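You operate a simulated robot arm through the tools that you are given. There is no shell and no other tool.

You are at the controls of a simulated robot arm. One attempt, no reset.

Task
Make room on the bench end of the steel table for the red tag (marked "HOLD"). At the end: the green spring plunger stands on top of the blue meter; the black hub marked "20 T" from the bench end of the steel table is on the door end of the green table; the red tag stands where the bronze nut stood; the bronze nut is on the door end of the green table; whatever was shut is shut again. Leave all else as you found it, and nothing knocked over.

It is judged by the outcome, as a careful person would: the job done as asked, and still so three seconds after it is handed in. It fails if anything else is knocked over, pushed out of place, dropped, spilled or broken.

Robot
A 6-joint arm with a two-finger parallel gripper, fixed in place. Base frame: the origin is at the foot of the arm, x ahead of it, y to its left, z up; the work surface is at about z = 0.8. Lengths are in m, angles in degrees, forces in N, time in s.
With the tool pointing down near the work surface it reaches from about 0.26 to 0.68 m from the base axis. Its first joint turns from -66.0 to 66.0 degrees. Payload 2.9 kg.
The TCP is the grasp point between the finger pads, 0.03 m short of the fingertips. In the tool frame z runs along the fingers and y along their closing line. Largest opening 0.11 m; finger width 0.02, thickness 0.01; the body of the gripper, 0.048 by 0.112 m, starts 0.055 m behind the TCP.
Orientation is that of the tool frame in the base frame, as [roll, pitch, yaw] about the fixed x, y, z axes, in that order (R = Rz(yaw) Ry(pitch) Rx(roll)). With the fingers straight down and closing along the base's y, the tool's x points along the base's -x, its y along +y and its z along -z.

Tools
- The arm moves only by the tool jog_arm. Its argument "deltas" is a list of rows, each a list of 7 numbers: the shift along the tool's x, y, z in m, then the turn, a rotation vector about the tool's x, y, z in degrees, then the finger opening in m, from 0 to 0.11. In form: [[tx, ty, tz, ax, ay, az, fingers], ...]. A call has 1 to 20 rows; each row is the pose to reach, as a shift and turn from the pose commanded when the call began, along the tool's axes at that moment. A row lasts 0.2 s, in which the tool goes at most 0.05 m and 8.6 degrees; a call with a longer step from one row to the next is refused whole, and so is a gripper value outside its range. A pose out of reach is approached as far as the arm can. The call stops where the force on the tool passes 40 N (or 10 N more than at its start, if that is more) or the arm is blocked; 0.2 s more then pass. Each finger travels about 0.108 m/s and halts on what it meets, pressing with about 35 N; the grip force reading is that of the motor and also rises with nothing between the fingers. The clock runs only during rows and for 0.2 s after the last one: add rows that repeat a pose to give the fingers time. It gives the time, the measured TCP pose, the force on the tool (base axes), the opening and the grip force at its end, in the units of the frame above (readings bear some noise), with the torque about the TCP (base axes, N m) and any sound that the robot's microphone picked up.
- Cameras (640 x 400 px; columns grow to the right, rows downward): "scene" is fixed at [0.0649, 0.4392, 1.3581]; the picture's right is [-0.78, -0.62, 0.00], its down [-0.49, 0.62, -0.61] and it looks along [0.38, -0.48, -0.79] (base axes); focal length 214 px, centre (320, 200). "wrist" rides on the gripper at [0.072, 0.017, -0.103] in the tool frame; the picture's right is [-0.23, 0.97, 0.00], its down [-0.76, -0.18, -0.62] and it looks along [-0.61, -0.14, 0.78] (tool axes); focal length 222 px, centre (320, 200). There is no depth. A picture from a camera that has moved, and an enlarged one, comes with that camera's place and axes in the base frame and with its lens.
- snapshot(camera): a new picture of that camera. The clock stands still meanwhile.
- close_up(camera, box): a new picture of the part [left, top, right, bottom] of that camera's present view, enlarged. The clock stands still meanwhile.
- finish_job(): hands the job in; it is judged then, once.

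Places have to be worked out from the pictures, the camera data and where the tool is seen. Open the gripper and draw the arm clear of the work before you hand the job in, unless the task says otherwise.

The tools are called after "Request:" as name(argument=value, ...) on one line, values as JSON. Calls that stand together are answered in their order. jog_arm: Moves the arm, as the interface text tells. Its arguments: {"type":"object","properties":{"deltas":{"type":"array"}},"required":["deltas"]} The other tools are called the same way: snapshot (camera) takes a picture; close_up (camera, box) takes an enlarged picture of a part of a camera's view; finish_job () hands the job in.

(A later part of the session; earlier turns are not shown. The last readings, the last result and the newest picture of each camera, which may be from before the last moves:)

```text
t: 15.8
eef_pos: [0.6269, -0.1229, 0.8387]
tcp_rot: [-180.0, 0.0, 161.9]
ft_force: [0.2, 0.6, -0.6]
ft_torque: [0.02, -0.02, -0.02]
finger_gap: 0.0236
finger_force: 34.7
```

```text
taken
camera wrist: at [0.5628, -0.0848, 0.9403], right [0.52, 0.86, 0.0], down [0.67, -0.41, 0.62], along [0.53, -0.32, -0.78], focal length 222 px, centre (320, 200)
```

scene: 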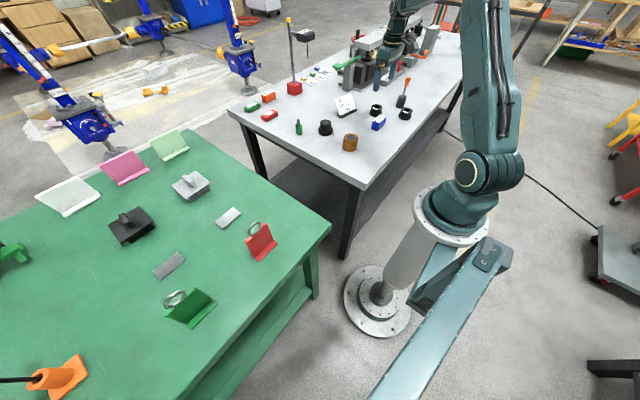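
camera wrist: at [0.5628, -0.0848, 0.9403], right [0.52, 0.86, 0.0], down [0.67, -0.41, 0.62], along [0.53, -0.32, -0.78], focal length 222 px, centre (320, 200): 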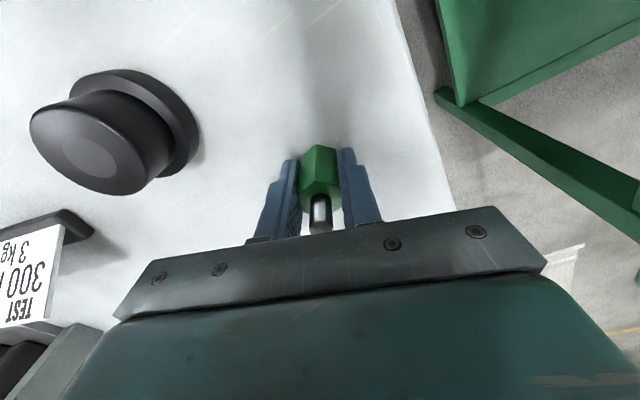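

The plunger is gripped (gap 0.0236, 34.7 N). I lift it straight up, then carry it at z≈1.0 over the blue meter, turning back to yaw 180.

Request:
jog_arm(deltas=[[0, 0, -0.02, 0, 0, 0, 0.01], [0, 0, -0.06, 0, 0, 0, 0.01], [0, 0, -0.1, 0, 0, 0, 0.01], [0, 0, -0.14, 0, 0, 0, 0.01], [0, 0, -0.16, 0, 0, 0, 0.01], [0.0149, -0.0317, -0.16, 0, 0, -1.8, 0.01], [0.0298, -0.0634, -0.16, 0, 0, -3.6, 0.01], [0.0447, -0.0951, -0.16, 0, 0, -5.4, 0.01], [0.0596, -0.1268, -0.16, 0, 0, -7.2, 0.01], [0.0745, -0.1585, -0.16, 0, 0, -9, 0.01], [0.0893, -0.1902, -0.16, 0, 0, -10.8, 0.01], [0.1042, -0.2219, -0.16, 0, 0, -12.6, 0.01], [0.1191, -0.2536, -0.16, 0, 0, -14.4, 0.01], [0.134, -0.2853, -0.16, 0, 0, -16.2, 0.01], [0.1489, -0.317, -0.16, 0, 0, -18, 0.01], [0.1489, -0.317, -0.16, 0, 0, -18, 0.01]])

Request:
snapshot(camera="wrist")

Request:
snapshot(camera="scene")

```text
t: 19.2
eef_pos: [0.387, -0.3775, 0.9977]
tcp_rot: [180.0, 0.1, -180.0]
ft_force: [0.1, -0.1, -2.1]
ft_torque: [0.0, 0.0, -0.01]
finger_gap: 0.0237
finger_force: 34.9
```

```text
taken
camera wrist: at [0.314, -0.3604, 1.1005], right [0.23, 0.97, 0.0], down [0.76, -0.18, 0.62], along [0.61, -0.14, -0.78], focal length 222 px, centre (320, 200)
```

wrist: 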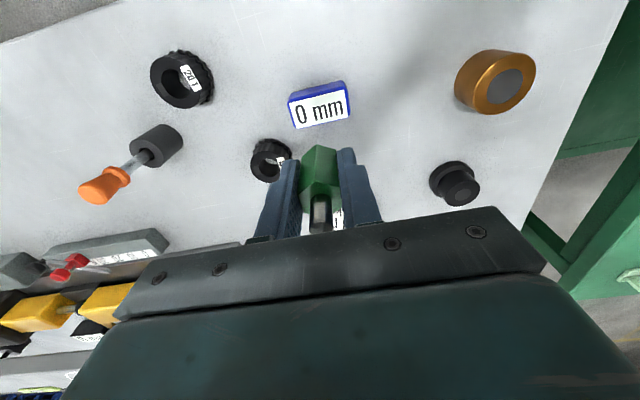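

```text
taken
```

scene: 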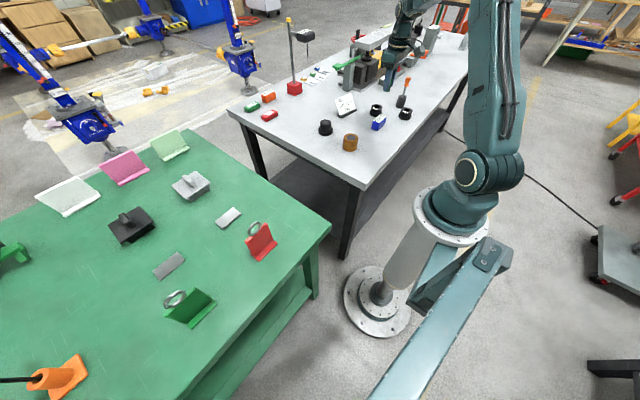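

The plunger weighs roughly 2 N and is held firm above the meter. I zoom to re-check the meter's position from here.

Request:
close_up(camera="wrist", box=[270, 70, 370, 240])

Request:
close_up(camera="wrist", box=[280, 70, 360, 130])

```text
2.35 times, centred on (320, 155) of wrist
camera zoom: at [0.314, -0.3604, 1.1005], right [0.23, 0.97, 0.0], down [0.76, -0.18, 0.62], along [0.61, -0.14, -0.78], focal length 523 px, centre (320, 306)
```

zoom: 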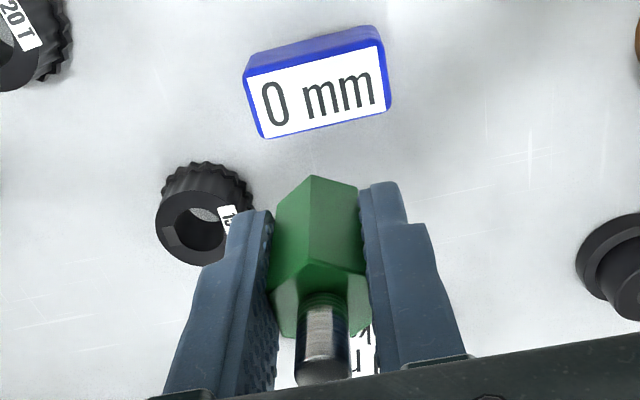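

```text
6.67 times, centred on (320, 100) of wrist
camera zoom: at [0.314, -0.3604, 1.1005], right [0.23, 0.97, 0.0], down [0.76, -0.18, 0.62], along [0.61, -0.14, -0.78], focal length 1481 px, centre (320, 867)
```

zoom: 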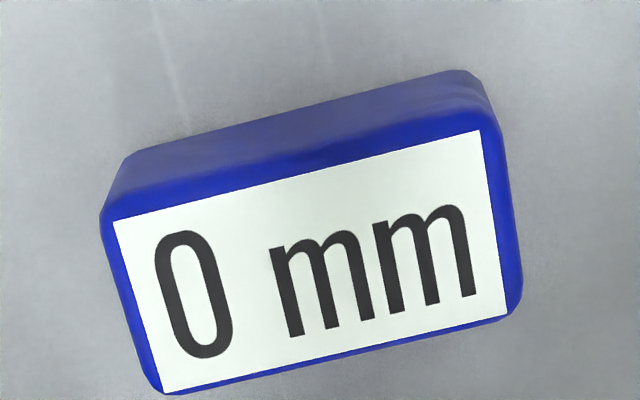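

Meter centre re-measured at (0.389,-0.379); the plunger axis is at (0.388,-0.3775). I nudge 1.5 mm and descend to about 6 mm above expected contact.

Request:
jog_arm(deltas=[[-0.0007, -0.0015, 0.03, 0, 0, 0, 0.01], [-0.0007, -0.0015, 0.06, 0, 0, 0, 0.01], [-0.0007, -0.0015, 0.09, 0, 0, 0, 0.01], [-0.0007, -0.0015, 0.108, 0, 0, 0, 0.01], [-0.0007, -0.0015, 0.115, 0, 0, 0, 0.01], [-0.0007, -0.0015, 0.115, 0, 0, 0, 0.01]])

Request:
snapshot(camera="wrist")

Request:
close_up(camera="scene", box=[340, 90, 420, 140])

```text
t: 20.6
eef_pos: [0.3883, -0.3803, 0.8828]
tcp_rot: [-180.0, -0.1, -180.0]
ft_force: [-0.1, -0.3, -1.3]
ft_torque: [0.01, -0.02, 0.02]
finger_gap: 0.0238
finger_force: 35.0
```

```text
taken
camera wrist: at [0.3154, -0.3627, 0.9853], right [0.23, 0.97, 0.0], down [0.76, -0.18, 0.62], along [0.61, -0.14, -0.78], focal length 222 px, centre (320, 200)
```

wrist: 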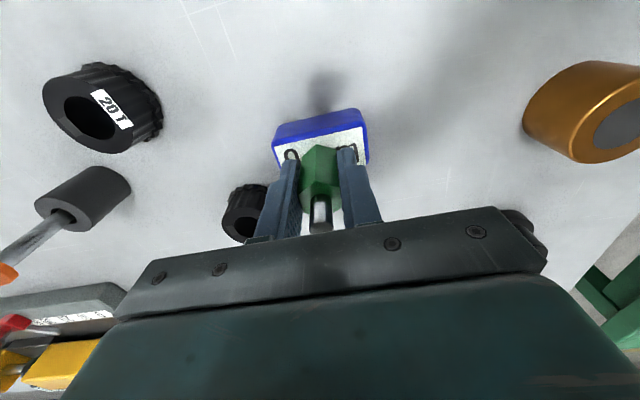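

```text
8.00 times, centred on (380, 115) of scene
camera zoom: at [0.065, 0.4392, 1.3581], right [-0.78, -0.62, 0.0], down [-0.49, 0.62, -0.61], along [0.38, -0.48, -0.79], focal length 1716 px, centre (-160, 880)
```

zoom: 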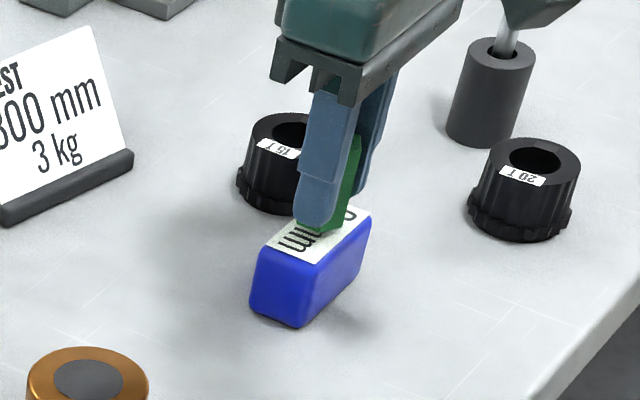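

Alignment over the meter looks right. I lower in small increments, watching the force.

Request:
jog_arm(deltas=[[0, 0, 0.002, 0, 0, 0, 0.01], [0, 0, 0.004, 0, 0, 0, 0.01], [0, 0, 0.004, 0, 0, 0, 0.01]])

Request:
close_up(camera="scene", box=[355, 100, 405, 135])

```text
t: 21.4
eef_pos: [0.3883, -0.3815, 0.8785]
tcp_rot: [-180.0, 0.0, 179.8]
ft_force: [0.5, -0.9, -1.4]
ft_torque: [-0.01, -0.01, -0.01]
finger_gap: 0.0236
finger_force: 35.1
```

```text
11.43 times, centred on (380, 118) of scene
camera zoom: at [0.065, 0.4392, 1.3581], right [-0.78, -0.62, 0.0], down [-0.49, 0.62, -0.61], along [0.38, -0.48, -0.79], focal length 2451 px, centre (-366, 1143)
```

zoom: 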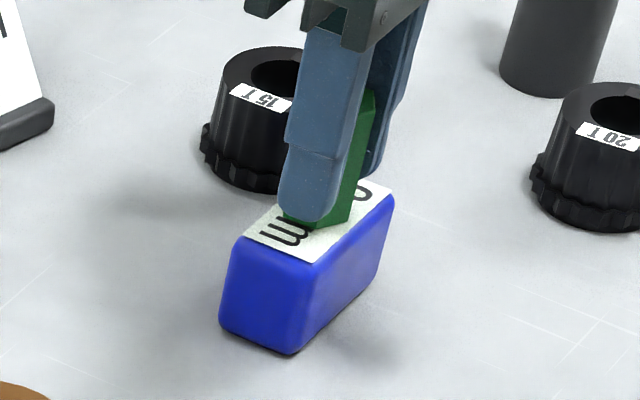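

No contact yet (force still about the plunger's weight). I continue lowering 1 mm at a time.

Request:
jog_arm(deltas=[[0, 0, 0.001, 0, 0, 0, 0.01], [0, 0, 0.002, 0, 0, 0, 0.01], [0, 0, 0.002, 0, 0, 0, 0.01]])

```text
t: 22.2
eef_pos: [0.389, -0.3812, 0.8783]
tcp_rot: [-179.9, 0.1, 179.9]
ft_force: [-0.4, 2.9, 10.5]
ft_torque: [0.12, 0.04, 0.05]
finger_gap: 0.0238
finger_force: 35.2
```

Contact at TCP z≈0.878 (10.5 N up). I ease off 1 mm and open the fingers.

Request:
jog_arm(deltas=[[0, 0, -0.0008, 0, 0, 0, 0.01], [0, 0, -0.0008, 0, 0, 0, 0.026], [0, 0, -0.0008, 0, 0, 0, 0.04], [0, 0, -0.0008, 0, 0, 0, 0.055], [0, 0, -0.0008, 0, 0, 0, 0.055]])

Request:
close_up(camera="scene", box=[355, 100, 405, 135])

Request:
snapshot(camera="wrist")

```text
t: 23.4
eef_pos: [0.3881, -0.3812, 0.8776]
tcp_rot: [-180.0, 0.0, 179.9]
ft_force: [-0.5, -0.2, 0.0]
ft_torque: [-0.01, 0.01, 0.02]
finger_gap: 0.0551
finger_force: 0.0
```

```text
11.43 times, centred on (380, 118) of scene
camera zoom: at [0.0649, 0.4392, 1.3581], right [-0.78, -0.62, 0.0], down [-0.49, 0.62, -0.61], along [0.38, -0.48, -0.79], focal length 2451 px, centre (-366, 1143)
```

zoom: 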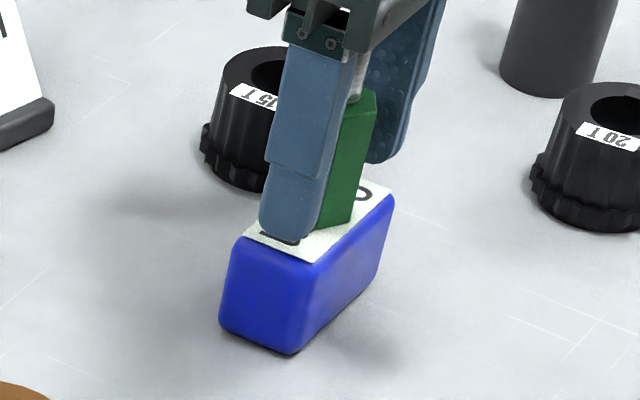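

```text
taken
camera wrist: at [0.3149, -0.3628, 0.9806], right [0.23, 0.97, 0.0], down [0.76, -0.18, 0.62], along [0.61, -0.14, -0.78], focal length 222 px, centre (320, 200)
```

wrist: 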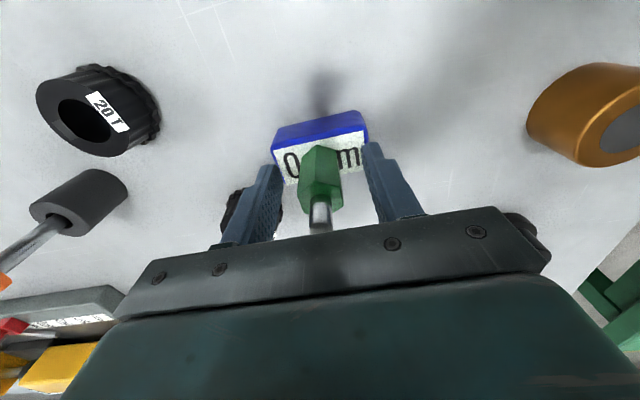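

The plunger stands on the meter, fingers clear. I raise straight up.

Request:
jog_arm(deltas=[[0, 0, -0.02, 0, 0, 0, 0.055], [0, 0, -0.05, 0, 0, 0, 0.055], [0, 0, -0.09, 0, 0, 0, 0.055], [0, 0, -0.125, 0, 0, 0, 0.055], [0, 0, -0.125, 0, 0, 0, 0.055]])

Request:
snapshot(camera="wrist")

Request:
close_up(camera="scene", box=[350, 80, 420, 140])

```text
t: 24.6
eef_pos: [0.3878, -0.3813, 1.0037]
tcp_rot: [180.0, 0.0, -180.0]
ft_force: [-0.1, 0.0, -1.1]
ft_torque: [-0.01, 0.01, -0.03]
finger_gap: 0.0548
finger_force: 0.0
```

```text
taken
camera wrist: at [0.3149, -0.3633, 1.1057], right [0.23, 0.97, 0.0], down [0.76, -0.18, 0.62], along [0.61, -0.14, -0.78], focal length 222 px, centre (320, 200)
```

wrist: 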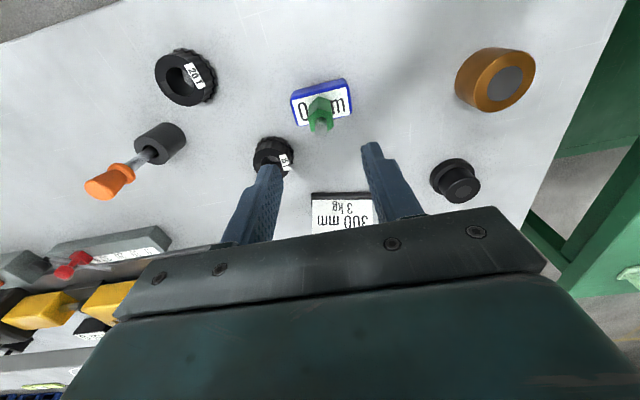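

```text
6.67 times, centred on (385, 110) of scene
camera zoom: at [0.0649, 0.4392, 1.3581], right [-0.78, -0.62, 0.0], down [-0.49, 0.62, -0.61], along [0.38, -0.48, -0.79], focal length 1430 px, centre (-113, 800)
```

zoom: 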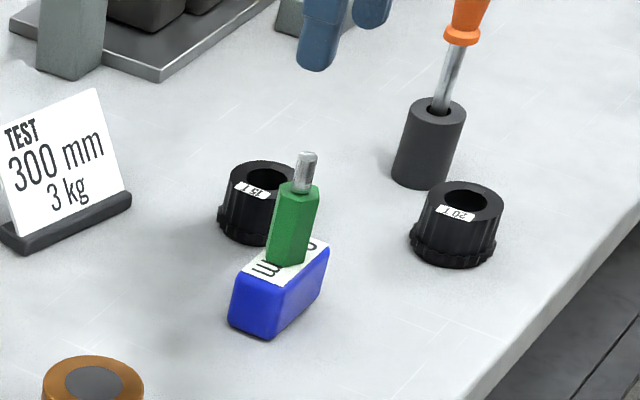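

The plunger stands upright on the meter. Next I move above the "20 T" hub for a closer look, opening the gripper fully.

Request:
jog_arm(deltas=[[0.0132, -0.0347, 0, 0, 0, 0, 0.07], [0.0265, -0.0695, 0, 0, 0, 0, 0.09], [0.0397, -0.1042, 0, 0, 0, 0, 0.1], [0.053, -0.139, 0, 0, 0, 0, 0.1], [0.053, -0.139, 0, 0, 0, 0, 0.1]])

Request:
snapshot(camera="wrist")

Request:
close_up(camera="wrist", box=[260, 40, 400, 140])

Request:
snapshot(camera="scene")

```text
t: 25.8
eef_pos: [0.3333, -0.5201, 1.0027]
tcp_rot: [-180.0, 0.0, 179.8]
ft_force: [-0.1, -0.4, 0.1]
ft_torque: [0.03, 0.0, 0.02]
finger_gap: 0.1
finger_force: 0.0
```

```text
taken
camera wrist: at [0.2606, -0.5028, 1.1059], right [0.23, 0.97, 0.0], down [0.76, -0.18, 0.62], along [0.61, -0.14, -0.78], focal length 222 px, centre (320, 200)
```

wrist: 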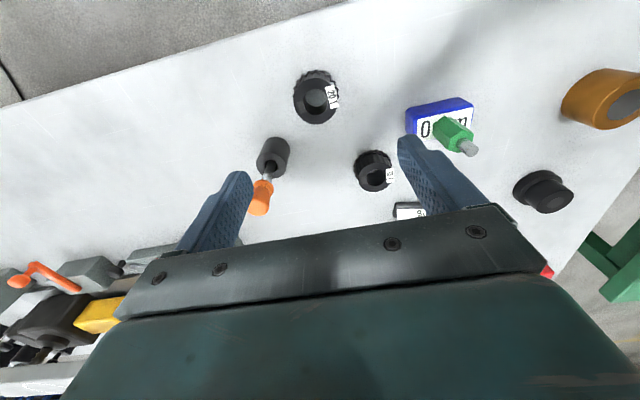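

```text
4.00 times, centred on (330, 90) of wrist
camera zoom: at [0.2606, -0.5028, 1.1059], right [0.23, 0.97, 0.0], down [0.76, -0.18, 0.62], along [0.61, -0.14, -0.78], focal length 888 px, centre (280, 640)
```

zoom: 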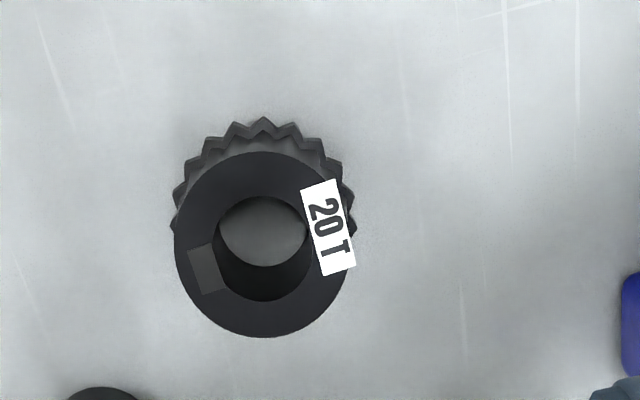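

```text
taken
```

scene: 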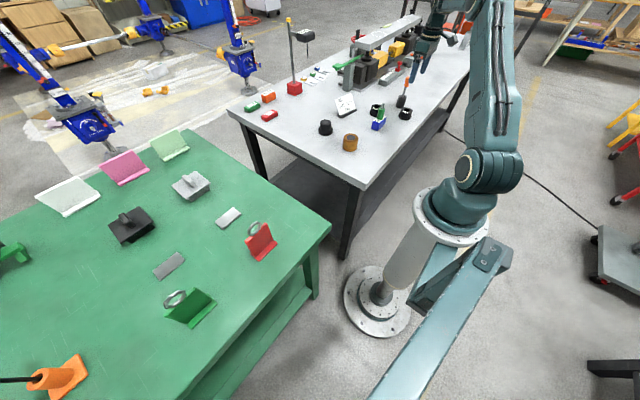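

The hub's top centre is at (0.3275,-0.524), z≈0.834, cylinder ≈0.051 across with a toothed flange below. I align and descend partway to check clearance from the screwdriver.

Request:
jog_arm(deltas=[[0.0055, -0.004, 0.02, 0, 0, 0, 0.09], [0.0055, -0.004, 0.055, 0, 0, 0, 0.09], [0.0055, -0.004, 0.09, 0, 0, 0, 0.09], [0.0055, -0.004, 0.11, 0, 0, 0, 0.09], [0.0055, -0.004, 0.11, 0, 0, 0, 0.09]])

Request:
snapshot(camera="wrist")

Request:
close_up(camera="scene", box=[365, 65, 445, 135])

```text
t: 27.0
eef_pos: [0.3316, -0.524, 0.8922]
tcp_rot: [-180.0, 0.0, 180.0]
ft_force: [0.8, -0.1, -0.1]
ft_torque: [-0.01, 0.05, -0.02]
finger_gap: 0.09
finger_force: 0.1
```

```text
taken
camera wrist: at [0.2575, -0.5054, 0.9946], right [0.23, 0.97, 0.0], down [0.76, -0.18, 0.62], along [0.61, -0.14, -0.78], focal length 222 px, centre (320, 200)
```

wrist: 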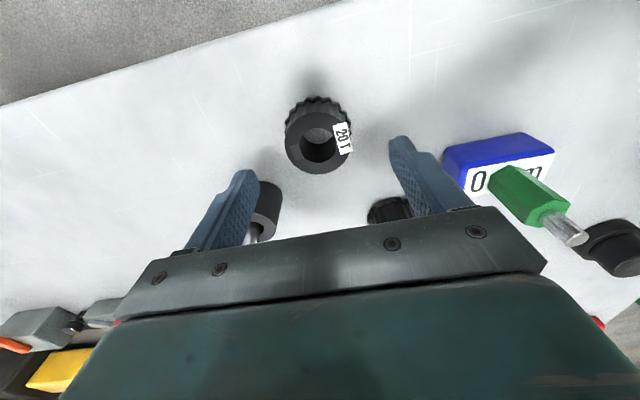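

```text
5.71 times, centred on (405, 100) of scene
camera zoom: at [0.0649, 0.4392, 1.3581], right [-0.78, -0.62, 0.0], down [-0.49, 0.62, -0.61], along [0.38, -0.48, -0.79], focal length 1226 px, centre (-166, 771)
```

zoom: 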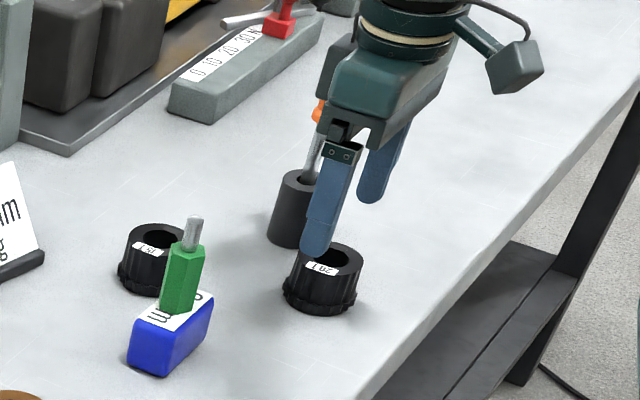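

The screwdriver handle (top ≈(0.385,-0.59,0.94)) would be only ~2 cm from the gripper body at yaw 180. I raise and turn to yaw ≈131 so the body's narrow side faces it.

Request:
jog_arm(deltas=[[0, 0, -0.04, 0, 0, 0, 0.09], [0, 0, -0.07, 0, 0, 0, 0.09], [0, 0, -0.07, 0, 0, 8.1, 0.09], [0, 0, -0.07, 0, 0, 16.2, 0.09], [0, 0, -0.07, 0, 0, 24.3, 0.09], [0, 0, -0.07, 0, 0, 32.4, 0.09], [0, 0, -0.07, 0, 0, 40.5, 0.09], [0, 0, -0.07, 0, 0, 48.6, 0.09], [0, 0, -0.07, 0, 0, 48.6, 0.09]])

Request:
snapshot(camera="wrist")

Request:
close_up(camera="wrist", box=[260, 50, 400, 150])

```text
t: 29.0
eef_pos: [0.3299, -0.525, 0.9621]
tcp_rot: [-179.9, 0.0, 131.2]
ft_force: [0.3, -0.4, 0.2]
ft_torque: [0.01, -0.02, -0.02]
finger_gap: 0.0901
finger_force: 0.0
```

```text
taken
camera wrist: at [0.2941, -0.4574, 1.0652], right [0.88, 0.47, 0.0], down [0.37, -0.69, 0.62], along [0.29, -0.55, -0.78], focal length 222 px, centre (320, 200)
```

wrist: 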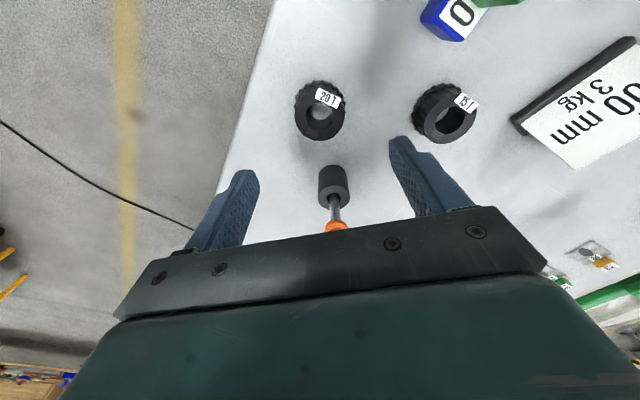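

```text
4.00 times, centred on (330, 100) of wrist
camera zoom: at [0.2941, -0.4574, 1.0652], right [0.88, 0.47, 0.0], down [0.37, -0.69, 0.62], along [0.29, -0.55, -0.78], focal length 888 px, centre (280, 600)
```

zoom: 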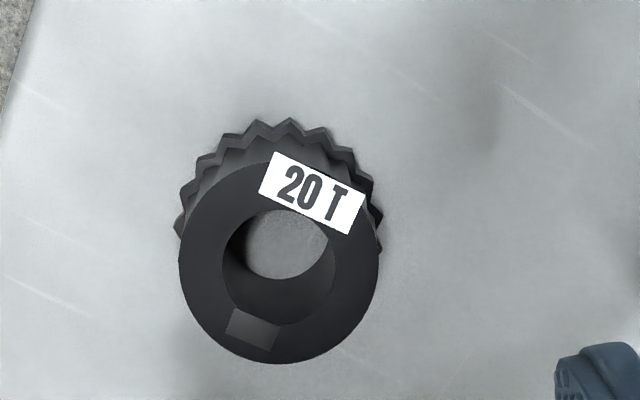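

The hub is centred under the gripper within about 1 mm. I descend to z≈0.848 with the fingers straddling its cylinder.

Request:
jog_arm(deltas=[[0, 0.0005, 0.03, 0, 0, 0, 0.09], [0, 0.0005, 0.06, 0, 0, 0, 0.09], [0, 0.0005, 0.085, 0, 0, 0, 0.09], [0, 0.0005, 0.104, 0, 0, 0, 0.09], [0, 0.0005, 0.114, 0, 0, 0, 0.09], [0, 0.0005, 0.114, 0, 0, 0, 0.09]])

Request:
snapshot(camera="wrist")

Request:
close_up(camera="scene", box=[365, 65, 445, 135])

```text
t: 30.4
eef_pos: [0.3291, -0.5243, 0.8491]
tcp_rot: [179.9, 0.0, 131.3]
ft_force: [0.2, -0.3, -1.0]
ft_torque: [-0.01, 0.0, -0.01]
finger_gap: 0.0901
finger_force: 0.1
```

```text
taken
camera wrist: at [0.2933, -0.4571, 0.9516], right [0.88, 0.47, 0.0], down [0.37, -0.69, 0.62], along [0.29, -0.55, -0.78], focal length 222 px, centre (320, 200)
```

wrist: 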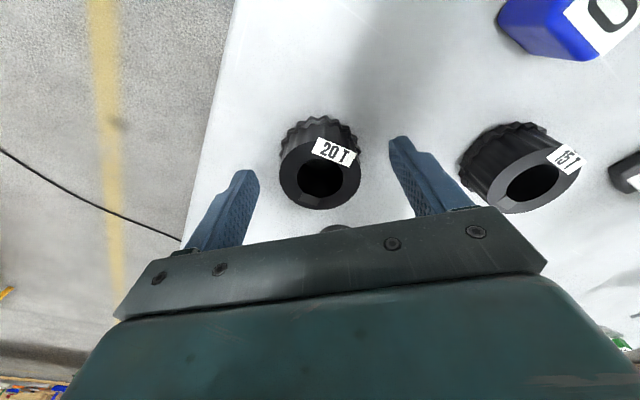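

```text
5.71 times, centred on (405, 100) of scene
camera zoom: at [0.0649, 0.4392, 1.3581], right [-0.78, -0.62, 0.0], down [-0.49, 0.62, -0.61], along [0.38, -0.48, -0.79], focal length 1226 px, centre (-166, 771)
```

zoom: 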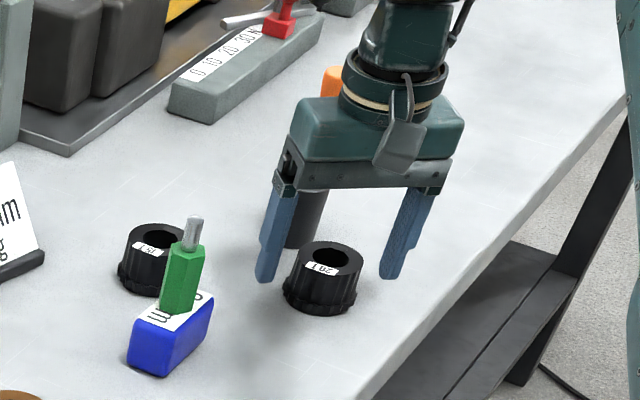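

The hub sits between the fingers. I close on it.

Request:
jog_arm(deltas=[[0, 0, 0, 0, 0, 0, 0.07], [0, 0, 0, 0, 0, 0, 0.05], [0, 0, 0, 0, 0, 0, 0.04], [0, 0, 0, 0, 0, 0, 0.035], [0, 0, 0, 0, 0, 0, 0.035]])

Request:
snapshot(camera="wrist")

```text
t: 31.6
eef_pos: [0.3285, -0.5245, 0.8497]
tcp_rot: [-180.0, 0.0, 131.3]
ft_force: [-1.2, -0.5, 1.2]
ft_torque: [0.05, -0.02, 0.02]
finger_gap: 0.0511
finger_force: 35.2
```

```text
taken
camera wrist: at [0.2932, -0.4571, 0.9518], right [0.88, 0.47, 0.0], down [0.37, -0.69, 0.62], along [0.29, -0.55, -0.78], focal length 222 px, centre (320, 200)
```

wrist: 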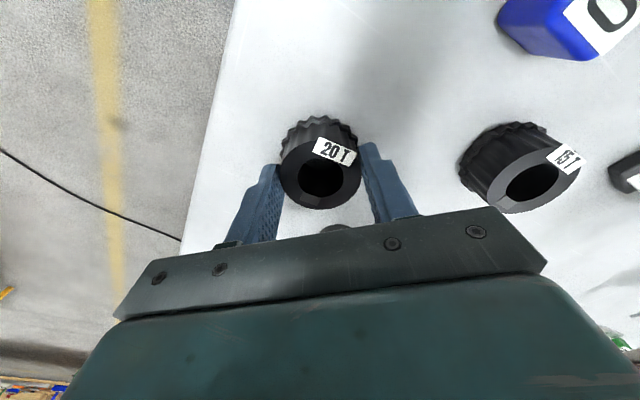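

The hub is gripped (gap 0.0511). I lift it straight up 0.18 m, clear of the screwdriver and plunger.

Request:
jog_arm(deltas=[[0, 0, -0.01, 0, 0, 0, 0.035], [0, 0, -0.03, 0, 0, 0, 0.035], [0, 0, -0.06, 0, 0, 0, 0.035], [0, 0, -0.1, 0, 0, 0, 0.035], [0, 0, -0.14, 0, 0, 0, 0.035], [0, 0, -0.18, 0, 0, 0, 0.035], [0, 0, -0.18, 0, 0, 0, 0.035]])

Request:
snapshot(camera="wrist")

Request:
close_up(camera="scene", box=[335, 40, 445, 140])

```text
t: 33.2
eef_pos: [0.3297, -0.524, 1.0295]
tcp_rot: [-179.9, 0.0, 131.3]
ft_force: [-0.4, 0.4, -2.8]
ft_torque: [0.0, -0.01, 0.02]
finger_gap: 0.0509
finger_force: 34.8
```

```text
taken
camera wrist: at [0.294, -0.4579, 1.1305], right [0.88, 0.47, 0.0], down [0.37, -0.69, 0.62], along [0.29, -0.55, -0.78], focal length 222 px, centre (320, 200)
```

wrist: 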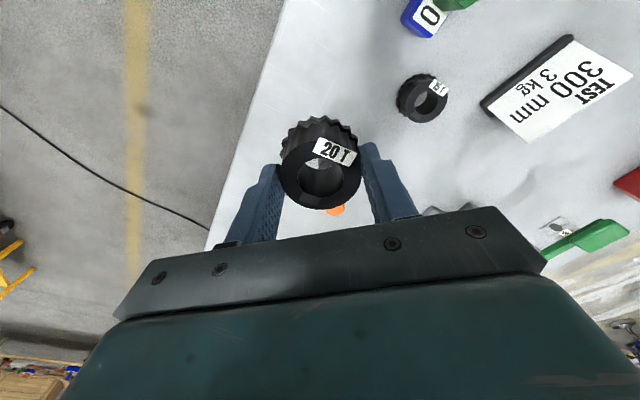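

```text
4.00 times, centred on (390, 90) of scene
camera zoom: at [0.065, 0.4391, 1.3581], right [-0.78, -0.62, 0.0], down [-0.49, 0.62, -0.61], along [0.38, -0.48, -0.79], focal length 858 px, centre (40, 640)
```

zoom: 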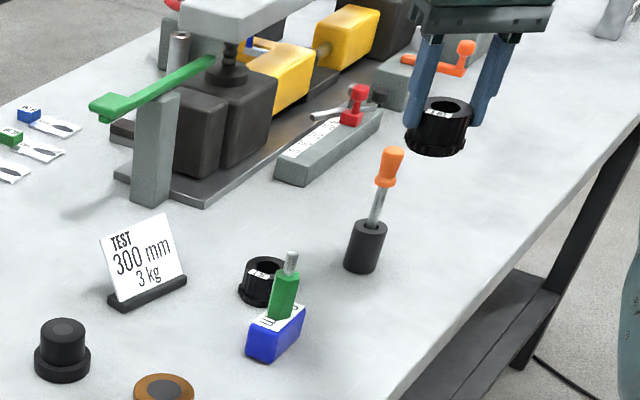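

The hub is held securely. I carry it over to the green table at z≈1.03, toward (0.57,0.24), turning to yaw 180.

Request:
jog_arm(deltas=[[0.023, 0.0381, 0, 0, 0, -2.7, 0.035], [0.0461, 0.0762, 0, 0, 0, -5.4, 0.035], [0.0691, 0.1142, 0, 0, 0, -8.1, 0.035], [0.0922, 0.1523, 0, 0, 0, -10.8, 0.035], [0.1152, 0.1904, 0, 0, 0, -13.5, 0.035], [0.1383, 0.2285, 0, 0, 0, -16.2, 0.035], [0.1613, 0.2665, 0, 0, 0, -18.9, 0.035], [0.1844, 0.3046, 0, 0, 0, -21.6, 0.035], [0.2074, 0.3427, 0, 0, 0, -24.4, 0.035], [0.2304, 0.3808, 0, 0, 0, -27.1, 0.035], [0.2535, 0.4189, 0, 0, 0, -29.8, 0.035], [0.2765, 0.4569, 0, 0, 0, -32.5, 0.035], [0.2996, 0.495, 0, 0, 0, -35.2, 0.035], [0.3226, 0.5331, 0, 0, 0, -37.9, 0.035], [0.3457, 0.5712, 0, 0, 0, -40.6, 0.035], [0.3687, 0.6092, 0, 0, 0, -43.3, 0.035], [0.3918, 0.6473, 0, 0, 0, -46, 0.035], [0.4148, 0.6854, 0, 0, 0, -48.7, 0.035], [0.4148, 0.6854, 0, 0, 0, -48.7, 0.035]])

Request:
snapshot(camera="wrist")

Request:
snapshot(camera="scene")

```text
t: 37.2
eef_pos: [0.5686, 0.2415, 1.0251]
tcp_rot: [-180.0, -0.2, 179.9]
ft_force: [1.1, -0.7, -3.1]
ft_torque: [-0.02, 0.05, 0.03]
finger_gap: 0.0497
finger_force: 34.6
```

```text
taken
camera wrist: at [0.497, 0.2587, 1.1278], right [0.23, 0.97, 0.0], down [0.76, -0.18, 0.62], along [0.61, -0.14, -0.78], focal length 222 px, centre (320, 200)
```

wrist: 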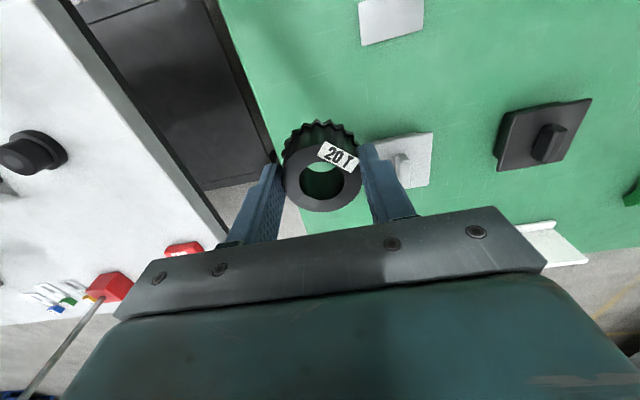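

```text
taken
```

scene: 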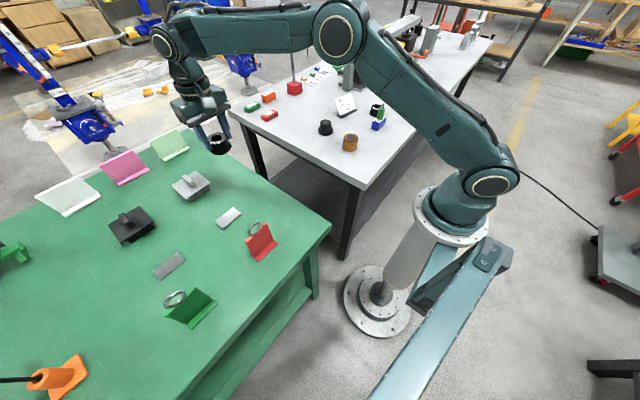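

The hub hangs over a clear spot at (0.57,0.24), 8 cm in from the green table's door-end edge (edge y≈0.153) and clear of the plate and lidded box. I lower to about 8 mm above expected contact.

Request:
jog_arm(deltas=[[0, 0, 0.03, 0, 0, 0, 0.035], [0, 0, 0.07, 0, 0, 0, 0.035], [0, 0, 0.11, 0, 0, 0, 0.035], [0, 0, 0.14, 0, 0, 0, 0.035], [0, 0, 0.16, 0, 0, 0, 0.035], [0, 0, 0.167, 0, 0, 0, 0.035], [0, 0, 0.167, 0, 0, 0, 0.035]])

Request:
snapshot(camera="wrist")

Request:
close_up(camera="scene", box=[160, 110, 290, 210])

```text
t: 38.8
eef_pos: [0.5705, 0.2413, 0.8591]
tcp_rot: [179.9, 0.0, -180.0]
ft_force: [-0.5, -0.3, -2.7]
ft_torque: [-0.01, 0.0, 0.03]
finger_gap: 0.0495
finger_force: 35.1
```

```text
taken
camera wrist: at [0.4985, 0.2585, 0.9626], right [0.23, 0.97, 0.0], down [0.76, -0.18, 0.62], along [0.61, -0.14, -0.78], focal length 222 px, centre (320, 200)
```

wrist: 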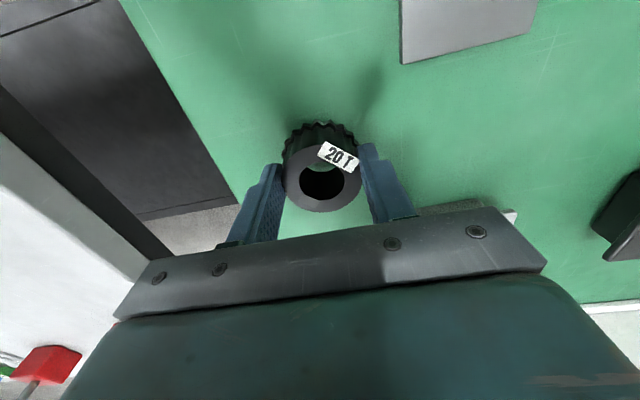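

```text
4.00 times, centred on (225, 160) of scene
camera zoom: at [0.065, 0.4392, 1.3581], right [-0.78, -0.62, 0.0], down [-0.49, 0.62, -0.61], along [0.38, -0.48, -0.79], focal length 858 px, centre (700, 360)
```

zoom: 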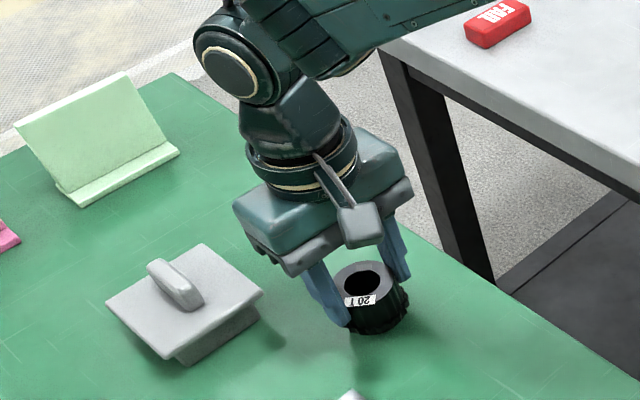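

Clear of the lidded box. I lower in small increments to contact.

Request:
jog_arm(deltas=[[0, 0, 0.003, 0, 0, 0, 0.035], [0, 0, 0.006, 0, 0, 0, 0.035], [0, 0, 0.006, 0, 0, 0, 0.035]])

```text
t: 39.6
eef_pos: [0.5718, 0.2408, 0.8552]
tcp_rot: [179.9, 0.0, 180.0]
ft_force: [-0.1, 0.2, -2.2]
ft_torque: [0.01, 0.0, 0.01]
finger_gap: 0.0496
finger_force: 34.9
```

Request:
jog_arm(deltas=[[0, 0, 0.001, 0, 0, 0, 0.035], [0, 0, 0.002, 0, 0, 0, 0.035], [0, 0, 0.003, 0, 0, 0, 0.035], [0, 0, 0.003, 0, 0, 0, 0.035]])

```text
t: 40.6
eef_pos: [0.5715, 0.2406, 0.8525]
tcp_rot: [179.9, 0.1, -180.0]
ft_force: [-0.4, 0.5, -2.2]
ft_torque: [0.02, 0.0, 0.0]
finger_gap: 0.0495
finger_force: 34.8
```

Still only the hub's weight on the sensor at z≈0.8525. I go down another 3 mm in 1 mm steps.

Request:
jog_arm(deltas=[[0, 0, 0.001, 0, 0, 0, 0.035], [0, 0, 0.002, 0, 0, 0, 0.035], [0, 0, 0.003, 0, 0, 0, 0.035], [0, 0, 0.003, 0, 0, 0, 0.035]])

```text
t: 41.6
eef_pos: [0.571, 0.2407, 0.8486]
tcp_rot: [180.0, 0.0, -180.0]
ft_force: [0.3, 0.9, -2.5]
ft_torque: [-0.04, 0.04, 0.0]
finger_gap: 0.0495
finger_force: 35.2
```

No contact yet at z≈0.8486. I continue 2 mm more in 1 mm steps.

Request:
jog_arm(deltas=[[0, 0, 0.001, 0, 0, 0, 0.035], [0, 0, 0.002, 0, 0, 0, 0.035], [0, 0, 0.002, 0, 0, 0, 0.035]])

Request:
close_up(camera="scene", box=[220, 160, 280, 200])

```text
t: 42.4
eef_pos: [0.5717, 0.2395, 0.8491]
tcp_rot: [180.0, 0.1, -180.0]
ft_force: [-5.1, -0.5, 18.3]
ft_torque: [-0.09, 0.45, 0.1]
finger_gap: 0.0491
finger_force: 35.2
```

```text
10.00 times, centred on (250, 180) of scene
camera zoom: at [0.0645, 0.439, 1.3582], right [-0.78, -0.62, 0.0], down [-0.49, 0.62, -0.61], along [0.38, -0.48, -0.79], focal length 2145 px, centre (1020, 400)
```

zoom: 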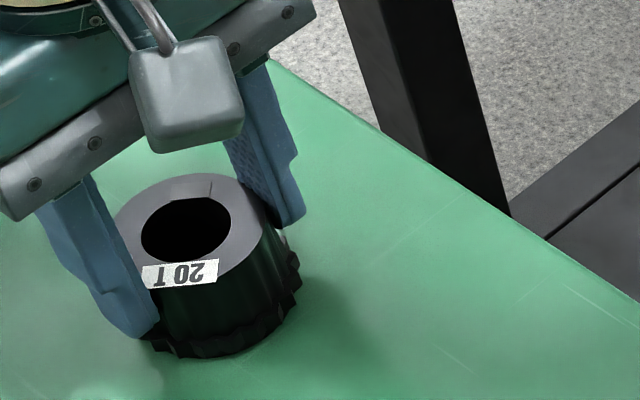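

Contact now (18 N). I ease up 1 mm and open the fingers.

Request:
jog_arm(deltas=[[0, 0, -0.001, 0, 0, 0, 0.035], [0, 0, -0.001, 0, 0, 0, 0.05], [0, 0, -0.001, 0, 0, 0, 0.06], [0, 0, -0.001, 0, 0, 0, 0.075], [0, 0, -0.001, 0, 0, 0, 0.075]])

Request:
close_up(camera="scene", box=[220, 160, 280, 200])

```text
t: 43.6
eef_pos: [0.5702, 0.2392, 0.8489]
tcp_rot: [-179.9, 0.0, 179.9]
ft_force: [0.8, 0.0, -0.9]
ft_torque: [-0.02, -0.01, -0.01]
finger_gap: 0.0751
finger_force: 0.0
```

```text
10.00 times, centred on (250, 180) of scene
camera zoom: at [0.0649, 0.4392, 1.3581], right [-0.78, -0.62, 0.0], down [-0.49, 0.62, -0.61], along [0.38, -0.48, -0.79], focal length 2145 px, centre (1020, 400)
```

zoom: 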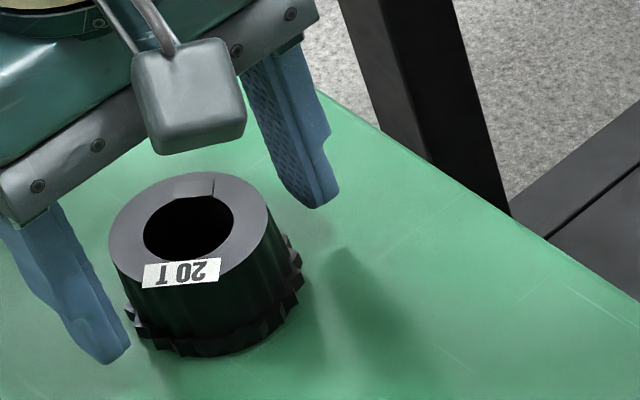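

The hub is released on the green table. I raise straight up and look.

Request:
jog_arm(deltas=[[0, 0, -0.02, 0, 0, 0, 0.075], [0, 0, -0.06, 0, 0, 0, 0.075], [0, 0, -0.1, 0, 0, 0, 0.075], [0, 0, -0.14, 0, 0, 0, 0.075], [0, 0, -0.17, 0, 0, 0, 0.075], [0, 0, -0.17, 0, 0, 0, 0.075]])

Request:
snapshot(camera="wrist")

Request:
close_up(camera="scene", box=[160, 110, 340, 240])

```text
t: 45.0
eef_pos: [0.5692, 0.2408, 1.0192]
tcp_rot: [-179.9, -0.1, -180.0]
ft_force: [0.1, -0.2, -0.1]
ft_torque: [0.01, 0.0, 0.0]
finger_gap: 0.0751
finger_force: 0.1
```

```text
taken
camera wrist: at [0.496, 0.2579, 1.1212], right [0.23, 0.97, 0.0], down [0.76, -0.18, 0.62], along [0.61, -0.14, -0.78], focal length 222 px, centre (320, 200)
```

wrist: 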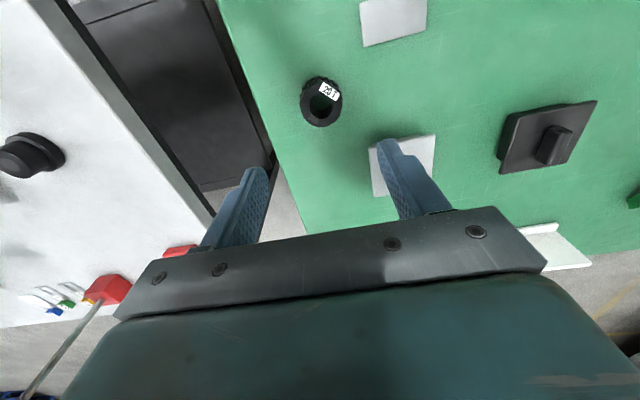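

```text
3.08 times, centred on (250, 175) of scene
camera zoom: at [0.0649, 0.4392, 1.3581], right [-0.78, -0.62, 0.0], down [-0.49, 0.62, -0.61], along [0.38, -0.48, -0.79], focal length 660 px, centre (535, 277)
```

zoom: 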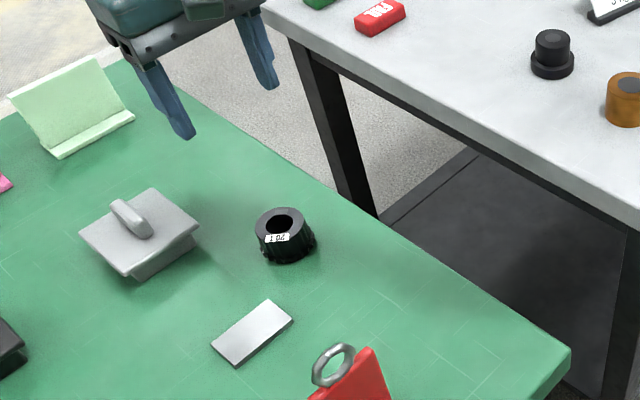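

The hub stands properly on the green table's door end. Now I move over the bronze nut at about (0.409,-0.183).

Request:
jog_arm(deltas=[[0.0145, -0.0385, 0, 0, 0, 0, 0.08], [0.029, -0.0771, 0, 0, 0, 0, 0.09], [0.0435, -0.1156, 0, 0, 0, 0, 0.09], [0.058, -0.1542, 0, 0, 0, 0, 0.09], [0.0725, -0.1927, 0, 0, 0, 0, 0.09], [0.087, -0.2313, 0, 0, 0, 0, 0.09], [0.1015, -0.2698, 0, 0, 0, 0, 0.09], [0.116, -0.3084, 0, 0, 0, 0, 0.09], [0.1305, -0.3469, 0.01, 0, 0, 0, 0.09], [0.145, -0.3855, 0.02, 0, 0, 0, 0.09], [0.1595, -0.424, 0.03, 0, 0, 0, 0.09], [0.1595, -0.424, 0.03, 0, 0, 0, 0.09]])

Request:
snapshot(camera="wrist")

Request:
close_up(camera="wrist", box=[250, 40, 390, 140])

Request:
close_up(camera="scene", box=[310, 110, 400, 170])

```text
t: 47.6
eef_pos: [0.4107, -0.1829, 0.9893]
tcp_rot: [-179.9, 0.0, -179.8]
ft_force: [-0.1, 0.8, -0.3]
ft_torque: [-0.04, 0.0, 0.02]
finger_gap: 0.0898
finger_force: 0.0
```

```text
taken
camera wrist: at [0.3372, -0.1663, 1.0923], right [0.23, 0.97, 0.0], down [0.76, -0.18, 0.62], along [0.61, -0.14, -0.78], focal length 222 px, centre (320, 200)
```

wrist: 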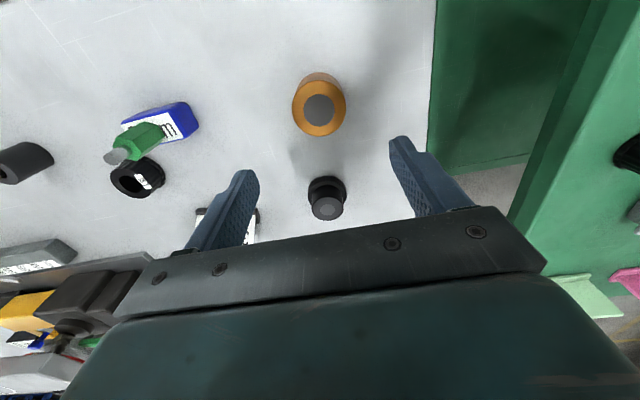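

```text
4.00 times, centred on (320, 90) of wrist
camera zoom: at [0.3372, -0.1663, 1.0923], right [0.23, 0.97, 0.0], down [0.76, -0.18, 0.62], along [0.61, -0.14, -0.78], focal length 888 px, centre (320, 640)
```

zoom: 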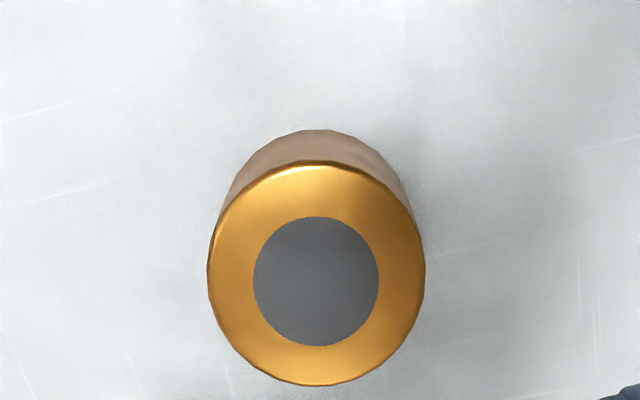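

```text
6.67 times, centred on (355, 140) of scene
camera zoom: at [0.065, 0.4392, 1.3581], right [-0.78, -0.62, 0.0], down [-0.49, 0.62, -0.61], along [0.38, -0.48, -0.79], focal length 1430 px, centre (87, 600)
```

zoom: 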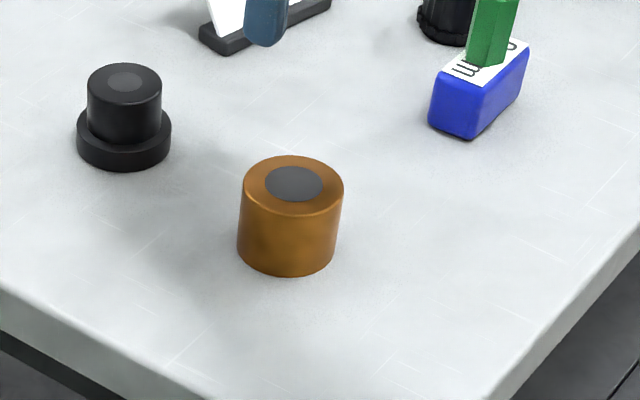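

The nut's centre is at (0.408,-0.184), about 0.058 across. I align by 2 mm and descend to z≈0.838.

Request:
jog_arm(deltas=[[0.002, -0.001, 0.02, 0, 0, 0, 0.09], [0.002, -0.001, 0.055, 0, 0, 0, 0.09], [0.002, -0.001, 0.09, 0, 0, 0, 0.09], [0.002, -0.001, 0.12, 0, 0, 0, 0.09], [0.002, -0.001, 0.142, 0, 0, 0, 0.09], [0.002, -0.001, 0.151, 0, 0, 0, 0.09], [0.002, -0.001, 0.151, 0, 0, 0, 0.09]])

Request:
snapshot(camera="wrist")

Request:
close_up(camera="scene", box=[310, 100, 400, 170])

```text
t: 49.2
eef_pos: [0.4085, -0.1847, 0.8368]
tcp_rot: [-180.0, 0.0, 179.8]
ft_force: [-0.5, 0.9, 0.5]
ft_torque: [0.0, -0.02, -0.03]
finger_gap: 0.0904
finger_force: 0.1
```

```text
taken
camera wrist: at [0.3356, -0.1676, 0.9403], right [0.23, 0.97, 0.0], down [0.76, -0.18, 0.62], along [0.61, -0.14, -0.78], focal length 222 px, centre (320, 200)
```

wrist: 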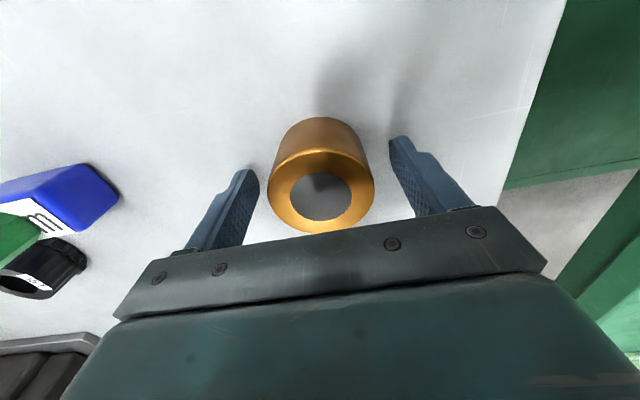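

```text
5.71 times, centred on (355, 135) of scene
camera zoom: at [0.0649, 0.4392, 1.3581], right [-0.78, -0.62, 0.0], down [-0.49, 0.62, -0.61], along [0.38, -0.48, -0.79], focal length 1226 px, centre (120, 571)
```

zoom: 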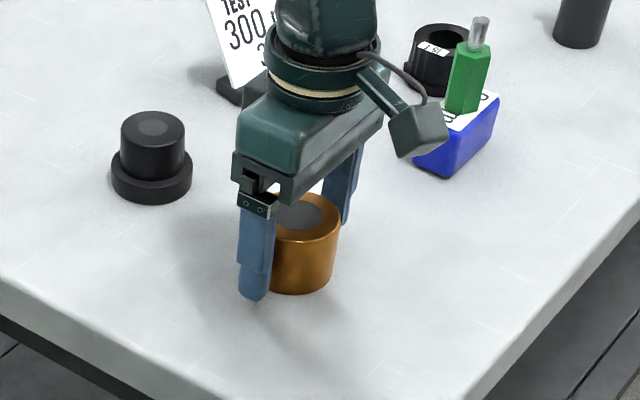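

The nut is centred between the fingers. I close on it.

Request:
jog_arm(deltas=[[0, 0, 0, 0, 0, 0, 0.075], [0, 0, 0, 0, 0, 0, 0.06], [0, 0, 0, 0, 0, 0, 0.045], [0, 0, 0, 0, 0, 0, 0.04], [0, 0, 0, 0, 0, 0, 0.04]])

Request:
snapshot(camera="wrist")

```text
t: 50.4
eef_pos: [0.4101, -0.1847, 0.8363]
tcp_rot: [-180.0, 0.0, 180.0]
ft_force: [-0.1, 0.4, 0.3]
ft_torque: [0.12, -0.03, 0.02]
finger_gap: 0.0588
finger_force: 35.1
```

```text
taken
camera wrist: at [0.3357, -0.1674, 0.9405], right [0.23, 0.97, 0.0], down [0.76, -0.18, 0.62], along [0.61, -0.14, -0.78], focal length 222 px, centre (320, 200)
```

wrist: 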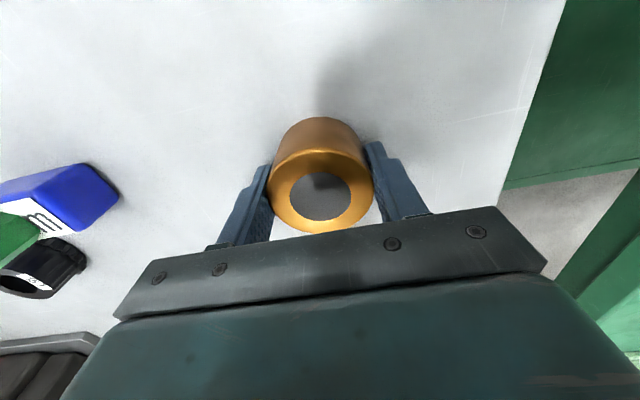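

The nut is gripped (gap 0.0588). I lift gently first to check the weight and grip.

Request:
jog_arm(deltas=[[0, 0, -0.005, 0, 0, 0, 0.04], [0, 0, -0.015, 0, 0, 0, 0.04], [0, 0, -0.03, 0, 0, 0, 0.04], [0, 0, -0.03, 0, 0, 0, 0.04]])

Request:
snapshot(camera="wrist")

```text
t: 51.4
eef_pos: [0.4085, -0.1842, 0.8691]
tcp_rot: [-179.9, 0.0, -180.0]
ft_force: [-0.1, -0.3, -6.7]
ft_torque: [0.03, 0.0, 0.02]
finger_gap: 0.0587
finger_force: 35.2
```

```text
taken
camera wrist: at [0.3358, -0.1673, 0.9713], right [0.23, 0.97, 0.0], down [0.76, -0.18, 0.62], along [0.61, -0.14, -0.78], focal length 222 px, centre (320, 200)
```

wrist: 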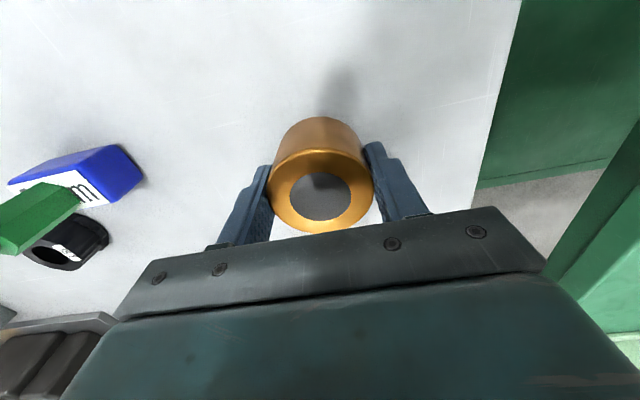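

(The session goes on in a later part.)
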